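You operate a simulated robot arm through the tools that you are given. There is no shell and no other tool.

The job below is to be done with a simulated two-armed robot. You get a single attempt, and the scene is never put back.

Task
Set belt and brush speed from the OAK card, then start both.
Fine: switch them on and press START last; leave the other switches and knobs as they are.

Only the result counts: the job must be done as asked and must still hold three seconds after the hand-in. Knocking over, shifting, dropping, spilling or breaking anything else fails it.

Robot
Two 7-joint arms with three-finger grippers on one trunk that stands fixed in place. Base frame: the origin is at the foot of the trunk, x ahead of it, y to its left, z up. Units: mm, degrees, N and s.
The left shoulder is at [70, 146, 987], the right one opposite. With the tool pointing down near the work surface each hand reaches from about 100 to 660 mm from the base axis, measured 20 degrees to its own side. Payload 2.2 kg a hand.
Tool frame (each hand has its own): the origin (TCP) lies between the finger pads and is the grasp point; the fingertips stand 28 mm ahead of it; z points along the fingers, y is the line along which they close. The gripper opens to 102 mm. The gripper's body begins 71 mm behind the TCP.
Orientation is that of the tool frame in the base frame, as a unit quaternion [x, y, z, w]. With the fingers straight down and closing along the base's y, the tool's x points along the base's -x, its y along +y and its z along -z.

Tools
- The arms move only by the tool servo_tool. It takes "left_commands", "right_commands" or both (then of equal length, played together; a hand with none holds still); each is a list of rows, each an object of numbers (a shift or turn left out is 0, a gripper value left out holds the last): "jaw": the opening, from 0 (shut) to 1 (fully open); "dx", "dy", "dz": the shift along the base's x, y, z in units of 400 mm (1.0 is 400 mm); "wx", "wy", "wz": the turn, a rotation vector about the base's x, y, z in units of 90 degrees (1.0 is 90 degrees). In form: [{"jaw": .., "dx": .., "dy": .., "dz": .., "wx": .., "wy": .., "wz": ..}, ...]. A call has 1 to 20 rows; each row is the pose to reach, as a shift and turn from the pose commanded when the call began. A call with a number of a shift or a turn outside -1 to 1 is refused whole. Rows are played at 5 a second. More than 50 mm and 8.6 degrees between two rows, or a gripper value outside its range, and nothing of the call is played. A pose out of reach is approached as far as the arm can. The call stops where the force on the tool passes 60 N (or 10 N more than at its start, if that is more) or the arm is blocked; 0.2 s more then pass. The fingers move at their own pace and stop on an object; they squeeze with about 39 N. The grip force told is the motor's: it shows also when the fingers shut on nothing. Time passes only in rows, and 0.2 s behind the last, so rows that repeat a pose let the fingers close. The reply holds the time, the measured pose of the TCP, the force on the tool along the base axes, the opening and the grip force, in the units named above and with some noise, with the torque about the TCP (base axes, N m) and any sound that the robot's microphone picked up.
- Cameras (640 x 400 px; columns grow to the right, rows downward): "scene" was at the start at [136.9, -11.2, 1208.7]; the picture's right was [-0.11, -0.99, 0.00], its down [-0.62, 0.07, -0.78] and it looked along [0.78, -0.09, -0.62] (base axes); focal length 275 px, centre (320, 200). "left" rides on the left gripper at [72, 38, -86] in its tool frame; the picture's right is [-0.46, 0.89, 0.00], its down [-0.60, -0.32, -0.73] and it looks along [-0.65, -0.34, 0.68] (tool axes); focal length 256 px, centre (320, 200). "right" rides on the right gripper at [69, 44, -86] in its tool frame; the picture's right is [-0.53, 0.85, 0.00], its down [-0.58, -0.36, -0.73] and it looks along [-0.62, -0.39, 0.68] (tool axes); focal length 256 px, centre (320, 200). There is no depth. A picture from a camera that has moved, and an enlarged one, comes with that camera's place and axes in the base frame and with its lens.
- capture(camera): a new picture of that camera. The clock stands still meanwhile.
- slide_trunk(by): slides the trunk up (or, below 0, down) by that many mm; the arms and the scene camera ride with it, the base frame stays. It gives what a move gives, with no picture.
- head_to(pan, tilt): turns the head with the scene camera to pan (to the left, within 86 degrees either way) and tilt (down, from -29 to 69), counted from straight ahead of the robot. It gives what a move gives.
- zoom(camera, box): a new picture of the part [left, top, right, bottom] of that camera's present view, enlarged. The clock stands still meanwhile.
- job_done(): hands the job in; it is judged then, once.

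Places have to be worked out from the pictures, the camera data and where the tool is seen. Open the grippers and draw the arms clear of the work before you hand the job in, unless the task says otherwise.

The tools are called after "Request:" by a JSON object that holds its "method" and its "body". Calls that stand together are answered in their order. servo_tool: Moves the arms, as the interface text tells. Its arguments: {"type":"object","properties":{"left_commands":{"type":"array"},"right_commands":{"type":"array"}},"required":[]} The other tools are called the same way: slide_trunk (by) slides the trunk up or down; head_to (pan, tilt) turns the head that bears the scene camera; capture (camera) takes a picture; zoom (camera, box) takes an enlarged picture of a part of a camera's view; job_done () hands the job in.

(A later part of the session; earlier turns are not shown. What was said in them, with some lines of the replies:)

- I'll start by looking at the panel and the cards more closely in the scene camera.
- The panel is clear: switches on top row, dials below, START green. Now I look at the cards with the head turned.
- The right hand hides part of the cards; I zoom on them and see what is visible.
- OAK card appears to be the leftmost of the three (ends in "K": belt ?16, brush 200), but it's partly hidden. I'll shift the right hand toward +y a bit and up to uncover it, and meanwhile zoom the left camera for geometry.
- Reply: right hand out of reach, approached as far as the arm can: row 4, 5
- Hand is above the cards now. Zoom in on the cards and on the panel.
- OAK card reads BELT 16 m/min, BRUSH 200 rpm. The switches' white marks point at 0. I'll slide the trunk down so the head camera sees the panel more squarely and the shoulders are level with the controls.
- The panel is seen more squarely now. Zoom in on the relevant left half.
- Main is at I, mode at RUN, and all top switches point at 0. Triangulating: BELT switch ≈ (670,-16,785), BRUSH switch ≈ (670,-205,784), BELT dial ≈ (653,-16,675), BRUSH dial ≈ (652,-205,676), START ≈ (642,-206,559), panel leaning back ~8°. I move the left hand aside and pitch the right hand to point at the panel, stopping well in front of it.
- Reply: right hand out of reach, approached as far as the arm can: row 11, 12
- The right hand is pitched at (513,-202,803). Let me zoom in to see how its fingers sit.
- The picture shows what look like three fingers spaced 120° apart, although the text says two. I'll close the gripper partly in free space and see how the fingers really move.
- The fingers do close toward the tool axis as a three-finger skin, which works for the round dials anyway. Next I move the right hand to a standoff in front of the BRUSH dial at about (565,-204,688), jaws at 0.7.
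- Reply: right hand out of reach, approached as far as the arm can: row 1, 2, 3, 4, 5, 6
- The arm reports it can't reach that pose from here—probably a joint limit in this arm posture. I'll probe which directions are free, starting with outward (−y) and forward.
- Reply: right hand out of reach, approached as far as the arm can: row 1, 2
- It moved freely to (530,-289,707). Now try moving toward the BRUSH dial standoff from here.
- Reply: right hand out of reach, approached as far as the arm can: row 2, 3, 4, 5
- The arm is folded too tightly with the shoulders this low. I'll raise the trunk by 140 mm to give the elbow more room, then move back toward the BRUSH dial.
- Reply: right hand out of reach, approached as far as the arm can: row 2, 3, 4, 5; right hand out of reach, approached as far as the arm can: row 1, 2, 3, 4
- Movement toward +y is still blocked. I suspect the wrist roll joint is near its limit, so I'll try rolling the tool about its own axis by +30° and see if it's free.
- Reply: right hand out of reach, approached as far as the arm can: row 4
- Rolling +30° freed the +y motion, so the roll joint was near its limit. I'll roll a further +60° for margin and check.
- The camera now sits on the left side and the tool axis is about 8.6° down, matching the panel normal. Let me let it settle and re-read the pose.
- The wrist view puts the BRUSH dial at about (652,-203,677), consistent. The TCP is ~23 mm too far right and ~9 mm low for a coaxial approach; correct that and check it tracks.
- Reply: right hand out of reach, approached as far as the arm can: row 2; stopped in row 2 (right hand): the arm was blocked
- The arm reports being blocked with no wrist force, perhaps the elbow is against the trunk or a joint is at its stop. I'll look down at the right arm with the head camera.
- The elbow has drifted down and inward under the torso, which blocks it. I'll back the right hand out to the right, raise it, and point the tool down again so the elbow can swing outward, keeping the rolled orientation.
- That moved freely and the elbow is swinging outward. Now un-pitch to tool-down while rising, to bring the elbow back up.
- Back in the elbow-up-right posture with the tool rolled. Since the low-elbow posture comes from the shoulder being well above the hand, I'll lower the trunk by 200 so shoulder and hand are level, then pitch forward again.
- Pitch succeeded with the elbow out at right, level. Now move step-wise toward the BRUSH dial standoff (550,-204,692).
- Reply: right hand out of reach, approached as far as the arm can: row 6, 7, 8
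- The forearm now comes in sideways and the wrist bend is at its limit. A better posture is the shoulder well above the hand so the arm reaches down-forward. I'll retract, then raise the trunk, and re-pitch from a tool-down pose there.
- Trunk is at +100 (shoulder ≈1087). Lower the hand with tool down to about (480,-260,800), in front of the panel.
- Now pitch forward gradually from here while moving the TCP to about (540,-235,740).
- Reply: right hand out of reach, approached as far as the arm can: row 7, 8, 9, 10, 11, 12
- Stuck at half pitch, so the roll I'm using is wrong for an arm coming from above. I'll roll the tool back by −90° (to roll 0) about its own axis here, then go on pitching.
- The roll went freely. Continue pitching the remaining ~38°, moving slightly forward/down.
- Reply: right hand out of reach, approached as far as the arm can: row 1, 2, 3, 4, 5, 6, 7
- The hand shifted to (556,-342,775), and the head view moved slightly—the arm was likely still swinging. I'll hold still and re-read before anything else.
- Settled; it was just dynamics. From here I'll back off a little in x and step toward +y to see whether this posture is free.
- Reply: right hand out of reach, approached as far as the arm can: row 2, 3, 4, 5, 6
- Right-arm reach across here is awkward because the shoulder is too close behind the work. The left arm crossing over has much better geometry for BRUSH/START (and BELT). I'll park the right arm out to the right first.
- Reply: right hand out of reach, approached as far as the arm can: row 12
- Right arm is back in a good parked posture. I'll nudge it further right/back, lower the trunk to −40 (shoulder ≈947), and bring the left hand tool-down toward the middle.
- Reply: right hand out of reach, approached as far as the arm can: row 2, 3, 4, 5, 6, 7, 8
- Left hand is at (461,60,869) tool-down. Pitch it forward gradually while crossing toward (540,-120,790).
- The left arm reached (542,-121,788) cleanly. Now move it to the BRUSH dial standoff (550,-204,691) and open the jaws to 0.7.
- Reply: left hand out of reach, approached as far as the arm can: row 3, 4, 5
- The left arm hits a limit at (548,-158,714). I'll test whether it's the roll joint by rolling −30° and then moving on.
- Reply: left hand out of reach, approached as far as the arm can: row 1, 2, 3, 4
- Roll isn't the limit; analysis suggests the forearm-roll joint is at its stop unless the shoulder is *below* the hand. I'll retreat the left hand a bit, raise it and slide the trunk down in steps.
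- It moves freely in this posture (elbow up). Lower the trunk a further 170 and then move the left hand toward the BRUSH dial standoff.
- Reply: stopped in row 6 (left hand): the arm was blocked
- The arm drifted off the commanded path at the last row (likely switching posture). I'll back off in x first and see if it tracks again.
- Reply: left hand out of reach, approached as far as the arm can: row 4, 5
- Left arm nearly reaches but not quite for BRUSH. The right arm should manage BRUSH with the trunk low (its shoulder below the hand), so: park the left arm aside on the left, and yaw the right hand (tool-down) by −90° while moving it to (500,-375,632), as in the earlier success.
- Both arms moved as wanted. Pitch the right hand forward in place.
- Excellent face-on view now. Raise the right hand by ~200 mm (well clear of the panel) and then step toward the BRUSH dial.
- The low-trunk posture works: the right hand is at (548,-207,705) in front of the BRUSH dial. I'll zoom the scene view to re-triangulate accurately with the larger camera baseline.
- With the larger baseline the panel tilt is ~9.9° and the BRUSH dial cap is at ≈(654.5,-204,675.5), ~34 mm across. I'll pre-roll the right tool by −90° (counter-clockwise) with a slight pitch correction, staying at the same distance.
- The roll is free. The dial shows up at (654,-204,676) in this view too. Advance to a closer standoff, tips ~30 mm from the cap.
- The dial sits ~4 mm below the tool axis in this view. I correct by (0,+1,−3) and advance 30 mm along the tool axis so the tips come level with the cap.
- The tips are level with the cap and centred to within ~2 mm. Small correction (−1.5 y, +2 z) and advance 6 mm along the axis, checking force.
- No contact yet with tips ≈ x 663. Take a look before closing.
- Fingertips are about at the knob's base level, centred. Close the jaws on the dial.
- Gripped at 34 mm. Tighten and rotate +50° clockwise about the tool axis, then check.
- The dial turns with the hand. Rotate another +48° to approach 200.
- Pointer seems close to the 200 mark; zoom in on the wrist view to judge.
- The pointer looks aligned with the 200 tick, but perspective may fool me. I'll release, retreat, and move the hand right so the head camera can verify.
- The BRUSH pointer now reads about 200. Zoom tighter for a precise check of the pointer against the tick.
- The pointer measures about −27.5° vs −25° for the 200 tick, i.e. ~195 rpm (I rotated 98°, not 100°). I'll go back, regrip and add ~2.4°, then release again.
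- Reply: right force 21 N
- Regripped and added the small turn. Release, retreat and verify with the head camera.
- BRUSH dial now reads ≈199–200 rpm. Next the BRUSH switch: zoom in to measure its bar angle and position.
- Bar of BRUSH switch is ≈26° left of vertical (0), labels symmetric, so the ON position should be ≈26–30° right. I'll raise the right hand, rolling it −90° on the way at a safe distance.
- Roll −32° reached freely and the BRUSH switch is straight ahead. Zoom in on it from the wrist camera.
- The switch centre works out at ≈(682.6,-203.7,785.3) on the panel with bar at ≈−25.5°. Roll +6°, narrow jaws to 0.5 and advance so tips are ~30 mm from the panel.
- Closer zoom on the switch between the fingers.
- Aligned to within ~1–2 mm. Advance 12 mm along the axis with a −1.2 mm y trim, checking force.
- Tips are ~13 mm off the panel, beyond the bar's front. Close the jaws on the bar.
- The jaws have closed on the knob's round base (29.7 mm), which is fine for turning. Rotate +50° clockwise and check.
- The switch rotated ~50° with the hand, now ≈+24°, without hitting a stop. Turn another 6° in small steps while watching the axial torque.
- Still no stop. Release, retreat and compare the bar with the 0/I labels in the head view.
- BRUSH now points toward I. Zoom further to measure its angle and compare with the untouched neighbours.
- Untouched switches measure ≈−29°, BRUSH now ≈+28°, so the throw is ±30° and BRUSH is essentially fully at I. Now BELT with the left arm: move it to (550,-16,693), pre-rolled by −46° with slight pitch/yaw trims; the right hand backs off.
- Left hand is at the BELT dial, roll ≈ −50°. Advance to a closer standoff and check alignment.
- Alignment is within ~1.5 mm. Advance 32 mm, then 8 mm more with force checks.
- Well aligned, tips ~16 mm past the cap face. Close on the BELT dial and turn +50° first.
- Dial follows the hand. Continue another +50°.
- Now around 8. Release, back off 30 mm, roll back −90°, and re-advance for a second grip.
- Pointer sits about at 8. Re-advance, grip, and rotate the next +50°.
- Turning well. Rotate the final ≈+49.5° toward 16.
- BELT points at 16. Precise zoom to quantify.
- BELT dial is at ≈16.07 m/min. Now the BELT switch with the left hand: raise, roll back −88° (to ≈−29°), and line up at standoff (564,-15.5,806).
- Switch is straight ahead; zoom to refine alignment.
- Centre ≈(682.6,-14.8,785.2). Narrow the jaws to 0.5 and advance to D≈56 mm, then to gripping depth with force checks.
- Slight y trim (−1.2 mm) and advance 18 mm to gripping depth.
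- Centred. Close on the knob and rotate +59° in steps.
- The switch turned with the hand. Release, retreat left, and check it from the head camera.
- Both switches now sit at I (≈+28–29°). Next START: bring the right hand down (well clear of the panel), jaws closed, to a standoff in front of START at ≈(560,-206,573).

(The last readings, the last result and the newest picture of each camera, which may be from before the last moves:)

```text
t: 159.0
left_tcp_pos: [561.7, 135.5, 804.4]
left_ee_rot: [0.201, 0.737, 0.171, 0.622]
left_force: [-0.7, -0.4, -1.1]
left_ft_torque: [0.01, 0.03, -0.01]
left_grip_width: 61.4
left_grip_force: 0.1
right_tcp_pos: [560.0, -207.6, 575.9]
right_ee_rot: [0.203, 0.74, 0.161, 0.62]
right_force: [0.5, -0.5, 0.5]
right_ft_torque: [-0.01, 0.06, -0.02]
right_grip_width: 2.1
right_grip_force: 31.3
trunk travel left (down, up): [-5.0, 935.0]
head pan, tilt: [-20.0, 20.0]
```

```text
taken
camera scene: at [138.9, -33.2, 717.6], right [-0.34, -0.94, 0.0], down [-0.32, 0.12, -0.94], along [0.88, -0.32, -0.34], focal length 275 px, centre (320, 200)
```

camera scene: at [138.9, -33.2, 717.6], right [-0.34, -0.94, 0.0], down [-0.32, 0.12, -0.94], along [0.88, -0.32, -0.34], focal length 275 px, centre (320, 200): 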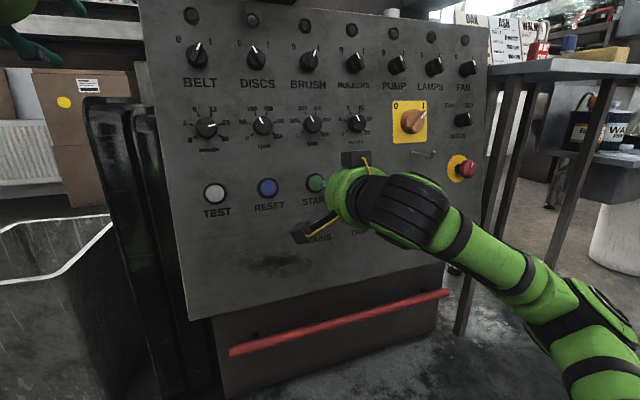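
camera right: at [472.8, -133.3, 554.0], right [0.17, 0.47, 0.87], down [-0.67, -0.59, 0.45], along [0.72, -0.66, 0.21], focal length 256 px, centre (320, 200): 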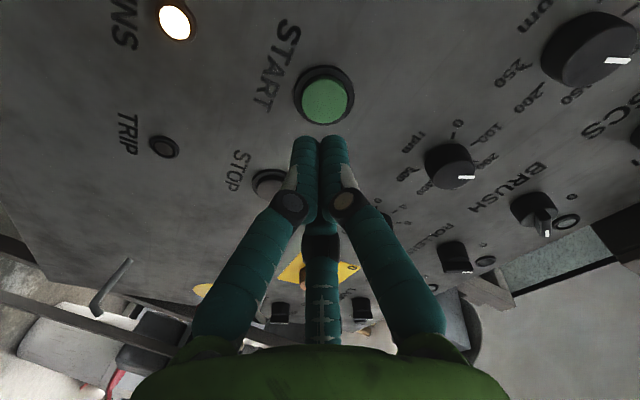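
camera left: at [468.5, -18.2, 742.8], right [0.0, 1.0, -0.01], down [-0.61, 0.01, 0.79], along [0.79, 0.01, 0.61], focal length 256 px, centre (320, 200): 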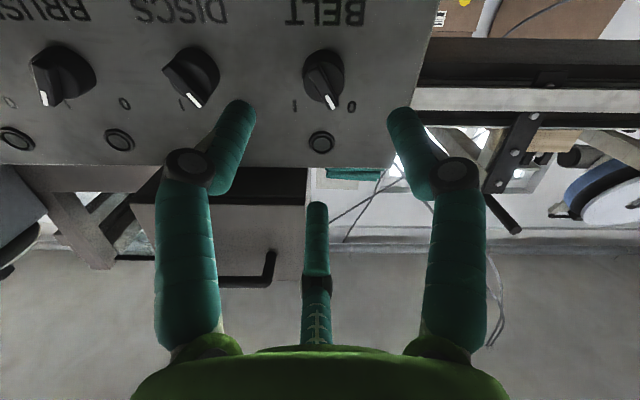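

START cap is at ≈(638,-205,562). Trim y +4 and advance 38 mm, then look again.

Request:
{"method": "servo_tool", "body": {"right_commands": [{"dy": 0.009}, {"dx": 0.03, "dy": 0.009, "dz": -0.0054}, {"dx": 0.06, "dy": 0.009, "dz": -0.0108}, {"dx": 0.0934, "dy": 0.0085, "dz": -0.0169}, {"dx": 0.0934, "dy": 0.0085, "dz": -0.0169}]}}

Request:
{"method": "capture", "body": {"camera": "right"}}

Request:
{"method": "zoom", "body": {"camera": "scene", "box": [270, 140, 390, 240]}}

```text
t: 160.2
left_tcp_pos: [563.4, 135.8, 803.8]
left_ee_rot: [0.202, 0.737, 0.171, 0.622]
left_force: [-0.2, 0.1, 0.1]
left_ft_torque: [-0.01, 0.01, -0.01]
left_grip_width: 61.1
left_grip_force: 0.0
right_tcp_pos: [597.6, -204.4, 569.2]
right_ee_rot: [0.204, 0.74, 0.16, 0.62]
right_force: [-0.5, 0.3, -0.3]
right_ft_torque: [0.02, 0.0, 0.03]
right_grip_width: 2.2
right_grip_force: 31.0
trunk travel left (down, up): [-5.0, 935.0]
head pan, tilt: [-20.0, 20.0]
```

```text
taken
camera right: at [509.4, -129.9, 547.4], right [0.17, 0.47, 0.87], down [-0.67, -0.59, 0.45], along [0.72, -0.66, 0.21], focal length 256 px, centre (320, 200)
```

right: 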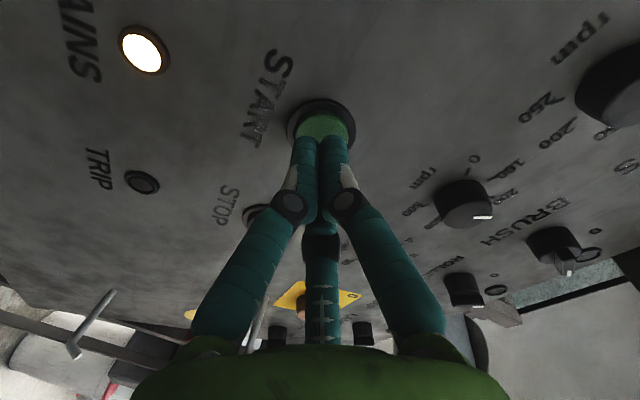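

```text
4.00 times, centred on (330, 190) of scene
camera zoom: at [138.9, -33.2, 717.6], right [-0.34, -0.94, 0.0], down [-0.32, 0.12, -0.94], along [0.88, -0.32, -0.34], focal length 1100 px, centre (280, 240)
```

zoom: 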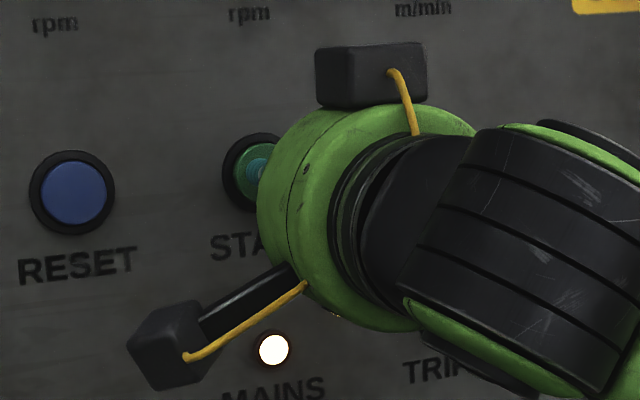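

Tip is in front of the cap, within 3 mm of centre. Trim (+2.5 y, +1 z) and advance 8 mm, then go in small steps watching the force.

Request:
{"method": "servo_tool", "body": {"right_commands": [{"dy": 0.0063, "dz": 0.0025}, {"dx": 0.01, "dy": 0.0063, "dz": 0.0007}, {"dx": 0.0197, "dy": 0.0063, "dz": -0.001}, {"dx": 0.0197, "dy": 0.0063, "dz": -0.001}]}}

Request:
{"method": "servo_tool", "body": {"right_commands": [{"dx": 0.005, "dz": -0.0009}, {"dx": 0.0098, "dz": -0.0017}, {"dx": 0.0098, "dz": -0.0017}]}}

```text
t: 161.2
left_tcp_pos: [562.7, 134.2, 803.8]
left_ee_rot: [0.202, 0.737, 0.171, 0.622]
left_force: [-0.1, -0.1, -0.1]
left_ft_torque: [-0.01, -0.03, 0.0]
left_grip_width: 61.3
left_grip_force: 0.0
right_tcp_pos: [606.6, -201.2, 568.7]
right_ee_rot: [0.203, 0.741, 0.161, 0.62]
right_force: [0.1, -0.1, 0.7]
right_ft_torque: [0.02, -0.01, 0.0]
right_grip_width: 2.1
right_grip_force: 31.6
trunk travel left (down, up): [-5.0, 935.0]
head pan, tilt: [-20.0, 20.0]
```

```text
t: 162.0
left_tcp_pos: [562.5, 135.5, 804.1]
left_ee_rot: [0.202, 0.737, 0.17, 0.622]
left_force: [-0.2, -0.7, -0.4]
left_ft_torque: [-0.02, -0.04, 0.0]
left_grip_width: 61.1
left_grip_force: 0.0
right_tcp_pos: [610.4, -200.7, 569.0]
right_ee_rot: [0.203, 0.741, 0.16, 0.62]
right_force: [-0.4, 0.6, -0.4]
right_ft_torque: [0.02, -0.01, 0.0]
right_grip_width: 2.1
right_grip_force: 31.4
trunk travel left (down, up): [-5.0, 935.0]
head pan, tilt: [-20.0, 20.0]
```

No contact yet (tip ≈ x 638). Continue in 2–3 mm steps.

Request:
{"method": "servo_tool", "body": {"right_commands": [{"dx": 0.0037, "dz": -0.0006}, {"dx": 0.0074, "dz": -0.0013}, {"dx": 0.0074, "dz": -0.0013}]}}

Request:
{"method": "zoom", "body": {"camera": "right", "box": [260, 80, 380, 180]}}

```text
t: 162.8
left_tcp_pos: [562.7, 134.5, 805.5]
left_ee_rot: [0.202, 0.737, 0.17, 0.622]
left_force: [-0.2, -0.1, -0.3]
left_ft_torque: [0.01, 0.01, 0.0]
left_grip_width: 61.3
left_grip_force: 0.0
right_tcp_pos: [613.1, -200.4, 569.3]
right_ee_rot: [0.203, 0.741, 0.161, 0.62]
right_force: [-4.1, 0.6, -0.7]
right_ft_torque: [-0.03, 0.04, 0.07]
right_grip_width: 6.2
right_grip_force: 31.5
trunk travel left (down, up): [-5.0, 935.0]
head pan, tilt: [-20.0, 20.0]
heard: click
```

```text
4.00 times, centred on (320, 130) of right
camera zoom: at [524.1, -127.2, 546.8], right [0.17, 0.47, 0.87], down [-0.67, -0.59, 0.45], along [0.72, -0.66, 0.21], focal length 1024 px, centre (320, 480)
```

zoom: 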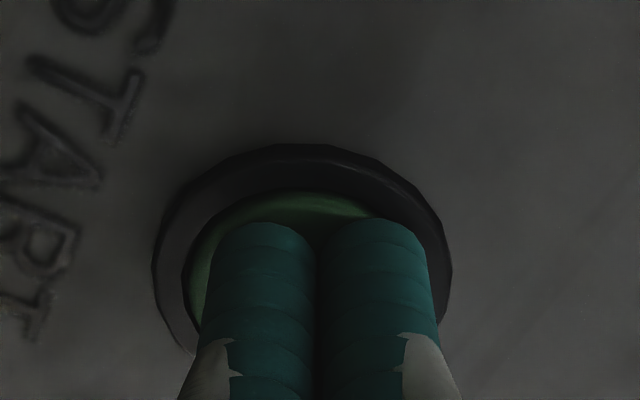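

A click was heard with light contact — START pressed. Retreat straight back and check the lamps.

Request:
{"method": "servo_tool", "body": {"right_commands": [{"dx": -0.03, "dz": 0.0052}, {"dx": -0.08, "dz": 0.0139}, {"dx": -0.13, "dz": 0.0226}, {"dx": -0.18, "dz": 0.03}, {"dx": -0.2, "dy": -0.08, "dz": 0.03}, {"dx": -0.2, "dy": -0.18, "dz": 0.03}, {"dx": -0.2, "dy": -0.28, "dz": 0.03}, {"dx": -0.22, "dy": -0.38, "dz": 0.03}, {"dx": -0.25, "dy": -0.45, "dz": 0.03}]}}

Request:
{"method": "capture", "body": {"camera": "scene"}}

Request:
{"method": "zoom", "body": {"camera": "scene", "box": [160, 0, 400, 150]}}

```text
t: 164.8
left_tcp_pos: [561.6, 136.2, 804.9]
left_ee_rot: [0.203, 0.737, 0.171, 0.622]
left_force: [-0.3, -0.3, 0.1]
left_ft_torque: [-0.02, -0.03, -0.01]
left_grip_width: 61.2
left_grip_force: 0.0
right_tcp_pos: [512.4, -380.8, 578.9]
right_ee_rot: [0.203, 0.741, 0.16, 0.62]
right_force: [0.1, -0.1, -0.6]
right_ft_torque: [-0.01, -0.02, -0.02]
right_grip_width: 2.1
right_grip_force: 31.5
trunk travel left (down, up): [-5.0, 935.0]
head pan, tilt: [-20.0, 20.0]
```

```text
taken
camera scene: at [139.0, -33.1, 717.6], right [-0.34, -0.94, 0.0], down [-0.32, 0.12, -0.94], along [0.88, -0.32, -0.34], focal length 275 px, centre (320, 200)
```

scene: 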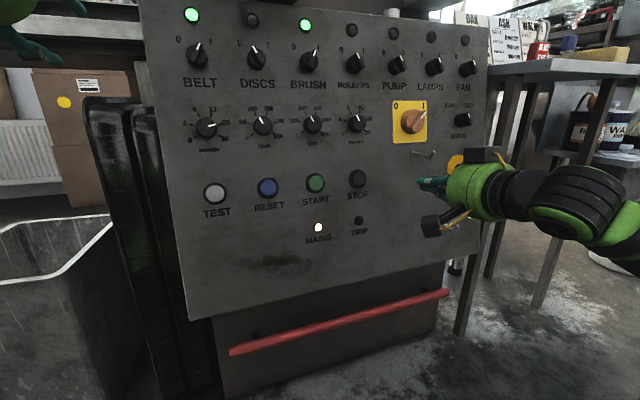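

```text
2.67 times, centred on (280, 75) of scene
camera zoom: at [139.0, -33.1, 717.6], right [-0.34, -0.94, 0.0], down [-0.32, 0.12, -0.94], along [0.88, -0.32, -0.34], focal length 733 px, centre (427, 533)
```

zoom: 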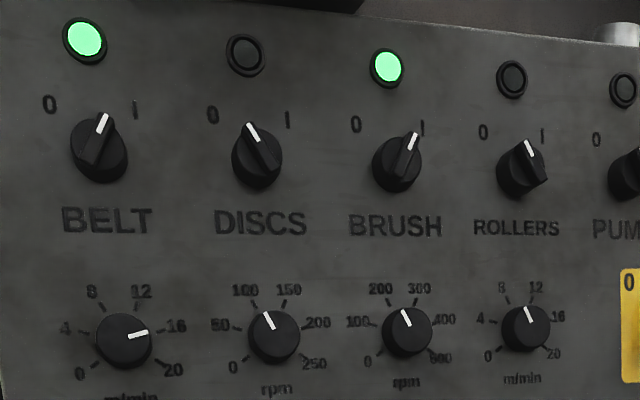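

BELT and BRUSH lamps are lit green, all other controls look unchanged. I'll double-check the OAK card and then draw both arms clear with open grippers.

Request:
{"method": "zoom", "body": {"camera": "scene", "box": [440, 0, 560, 70]}}

Request:
{"method": "servo_tool", "body": {"left_commands": [{"jaw": 1.0, "dx": -0.05}, {"dx": -0.1, "dy": 0.03}, {"dx": -0.15, "dy": 0.06}, {"dx": -0.2, "dy": 0.09}, {"dx": -0.2, "dy": 0.12}, {"dx": -0.2, "dy": 0.12}], "right_commands": [{"jaw": 1.0, "dx": -0.02}, {"dx": -0.04, "dy": -0.02}, {"dx": -0.05, "dy": -0.04}, {"dx": -0.05, "dy": -0.06}, {"dx": -0.05, "dy": -0.08}, {"dx": -0.05, "dy": -0.08}]}}

Request:
{"method": "capture", "body": {"camera": "scene"}}

```text
5.33 times, centred on (500, 35) of scene
camera zoom: at [139.0, -33.1, 717.6], right [-0.34, -0.94, 0.0], down [-0.32, 0.12, -0.94], along [0.88, -0.32, -0.34], focal length 1467 px, centre (-640, 1080)
```

zoom: 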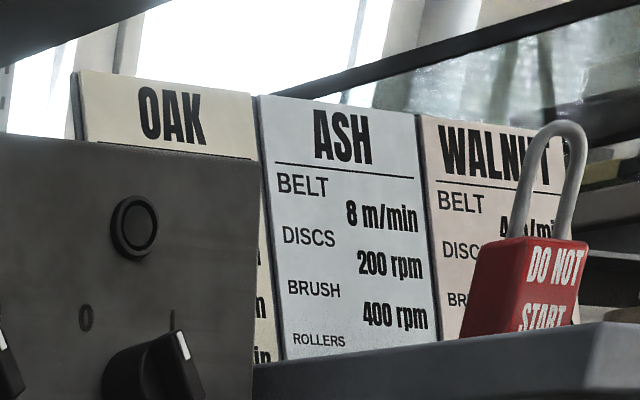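

```text
t: 166.2
left_tcp_pos: [481.9, 185.0, 804.7]
left_ee_rot: [0.202, 0.737, 0.171, 0.621]
left_force: [0.0, -0.1, 0.2]
left_ft_torque: [0.01, -0.02, 0.0]
left_grip_width: 102.1
left_grip_force: 0.1
right_tcp_pos: [492.9, -411.3, 579.4]
right_ee_rot: [0.204, 0.741, 0.159, 0.62]
right_force: [-0.4, -0.7, 0.2]
right_ft_torque: [-0.02, 0.02, -0.02]
right_grip_width: 102.1
right_grip_force: 0.0
trunk travel left (down, up): [-5.0, 935.0]
head pan, tilt: [-20.0, 20.0]
```

```text
taken
camera scene: at [138.9, -33.2, 717.6], right [-0.34, -0.94, 0.0], down [-0.32, 0.12, -0.94], along [0.88, -0.32, -0.34], focal length 275 px, centre (320, 200)
```

scene: 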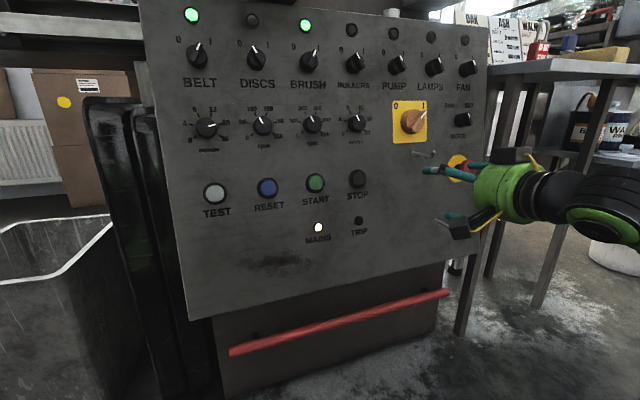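

The card order is confirmed (OAK: belt 16, brush 200), both run lamps are green, the grippers are open and both arms are clear of the panel. Handing in.

Request:
{"method": "job_done", "body": {}}

```text
The job is handed in.
```

The belt and brush are set from the OAK card and both are running: the green lamps above their switches came on after I pressed START.

| Control | OAK card | Set to (read from camera) |
|---|---|---|
| Belt speed | 16 m/min | about 16.1 m/min |
| Brush speed | 200 rpm | about 199 rpm |
| BELT switch | – | I |
| BRUSH switch | – | I |

- **Order:** I set the two dials first, then turned on the two switches, and pressed START last. It clicked once.
- **Other controls:** I did not touch any other switch or knob. In the last picture the TRIP lamp was off.
- **Arms:** Both grippers are open and the arms are drawn back from the panel.
- **Padlock:** A red "DO NOT START" padlock is lying loose on the side table. It was not attached to anything, and I left it where it was.
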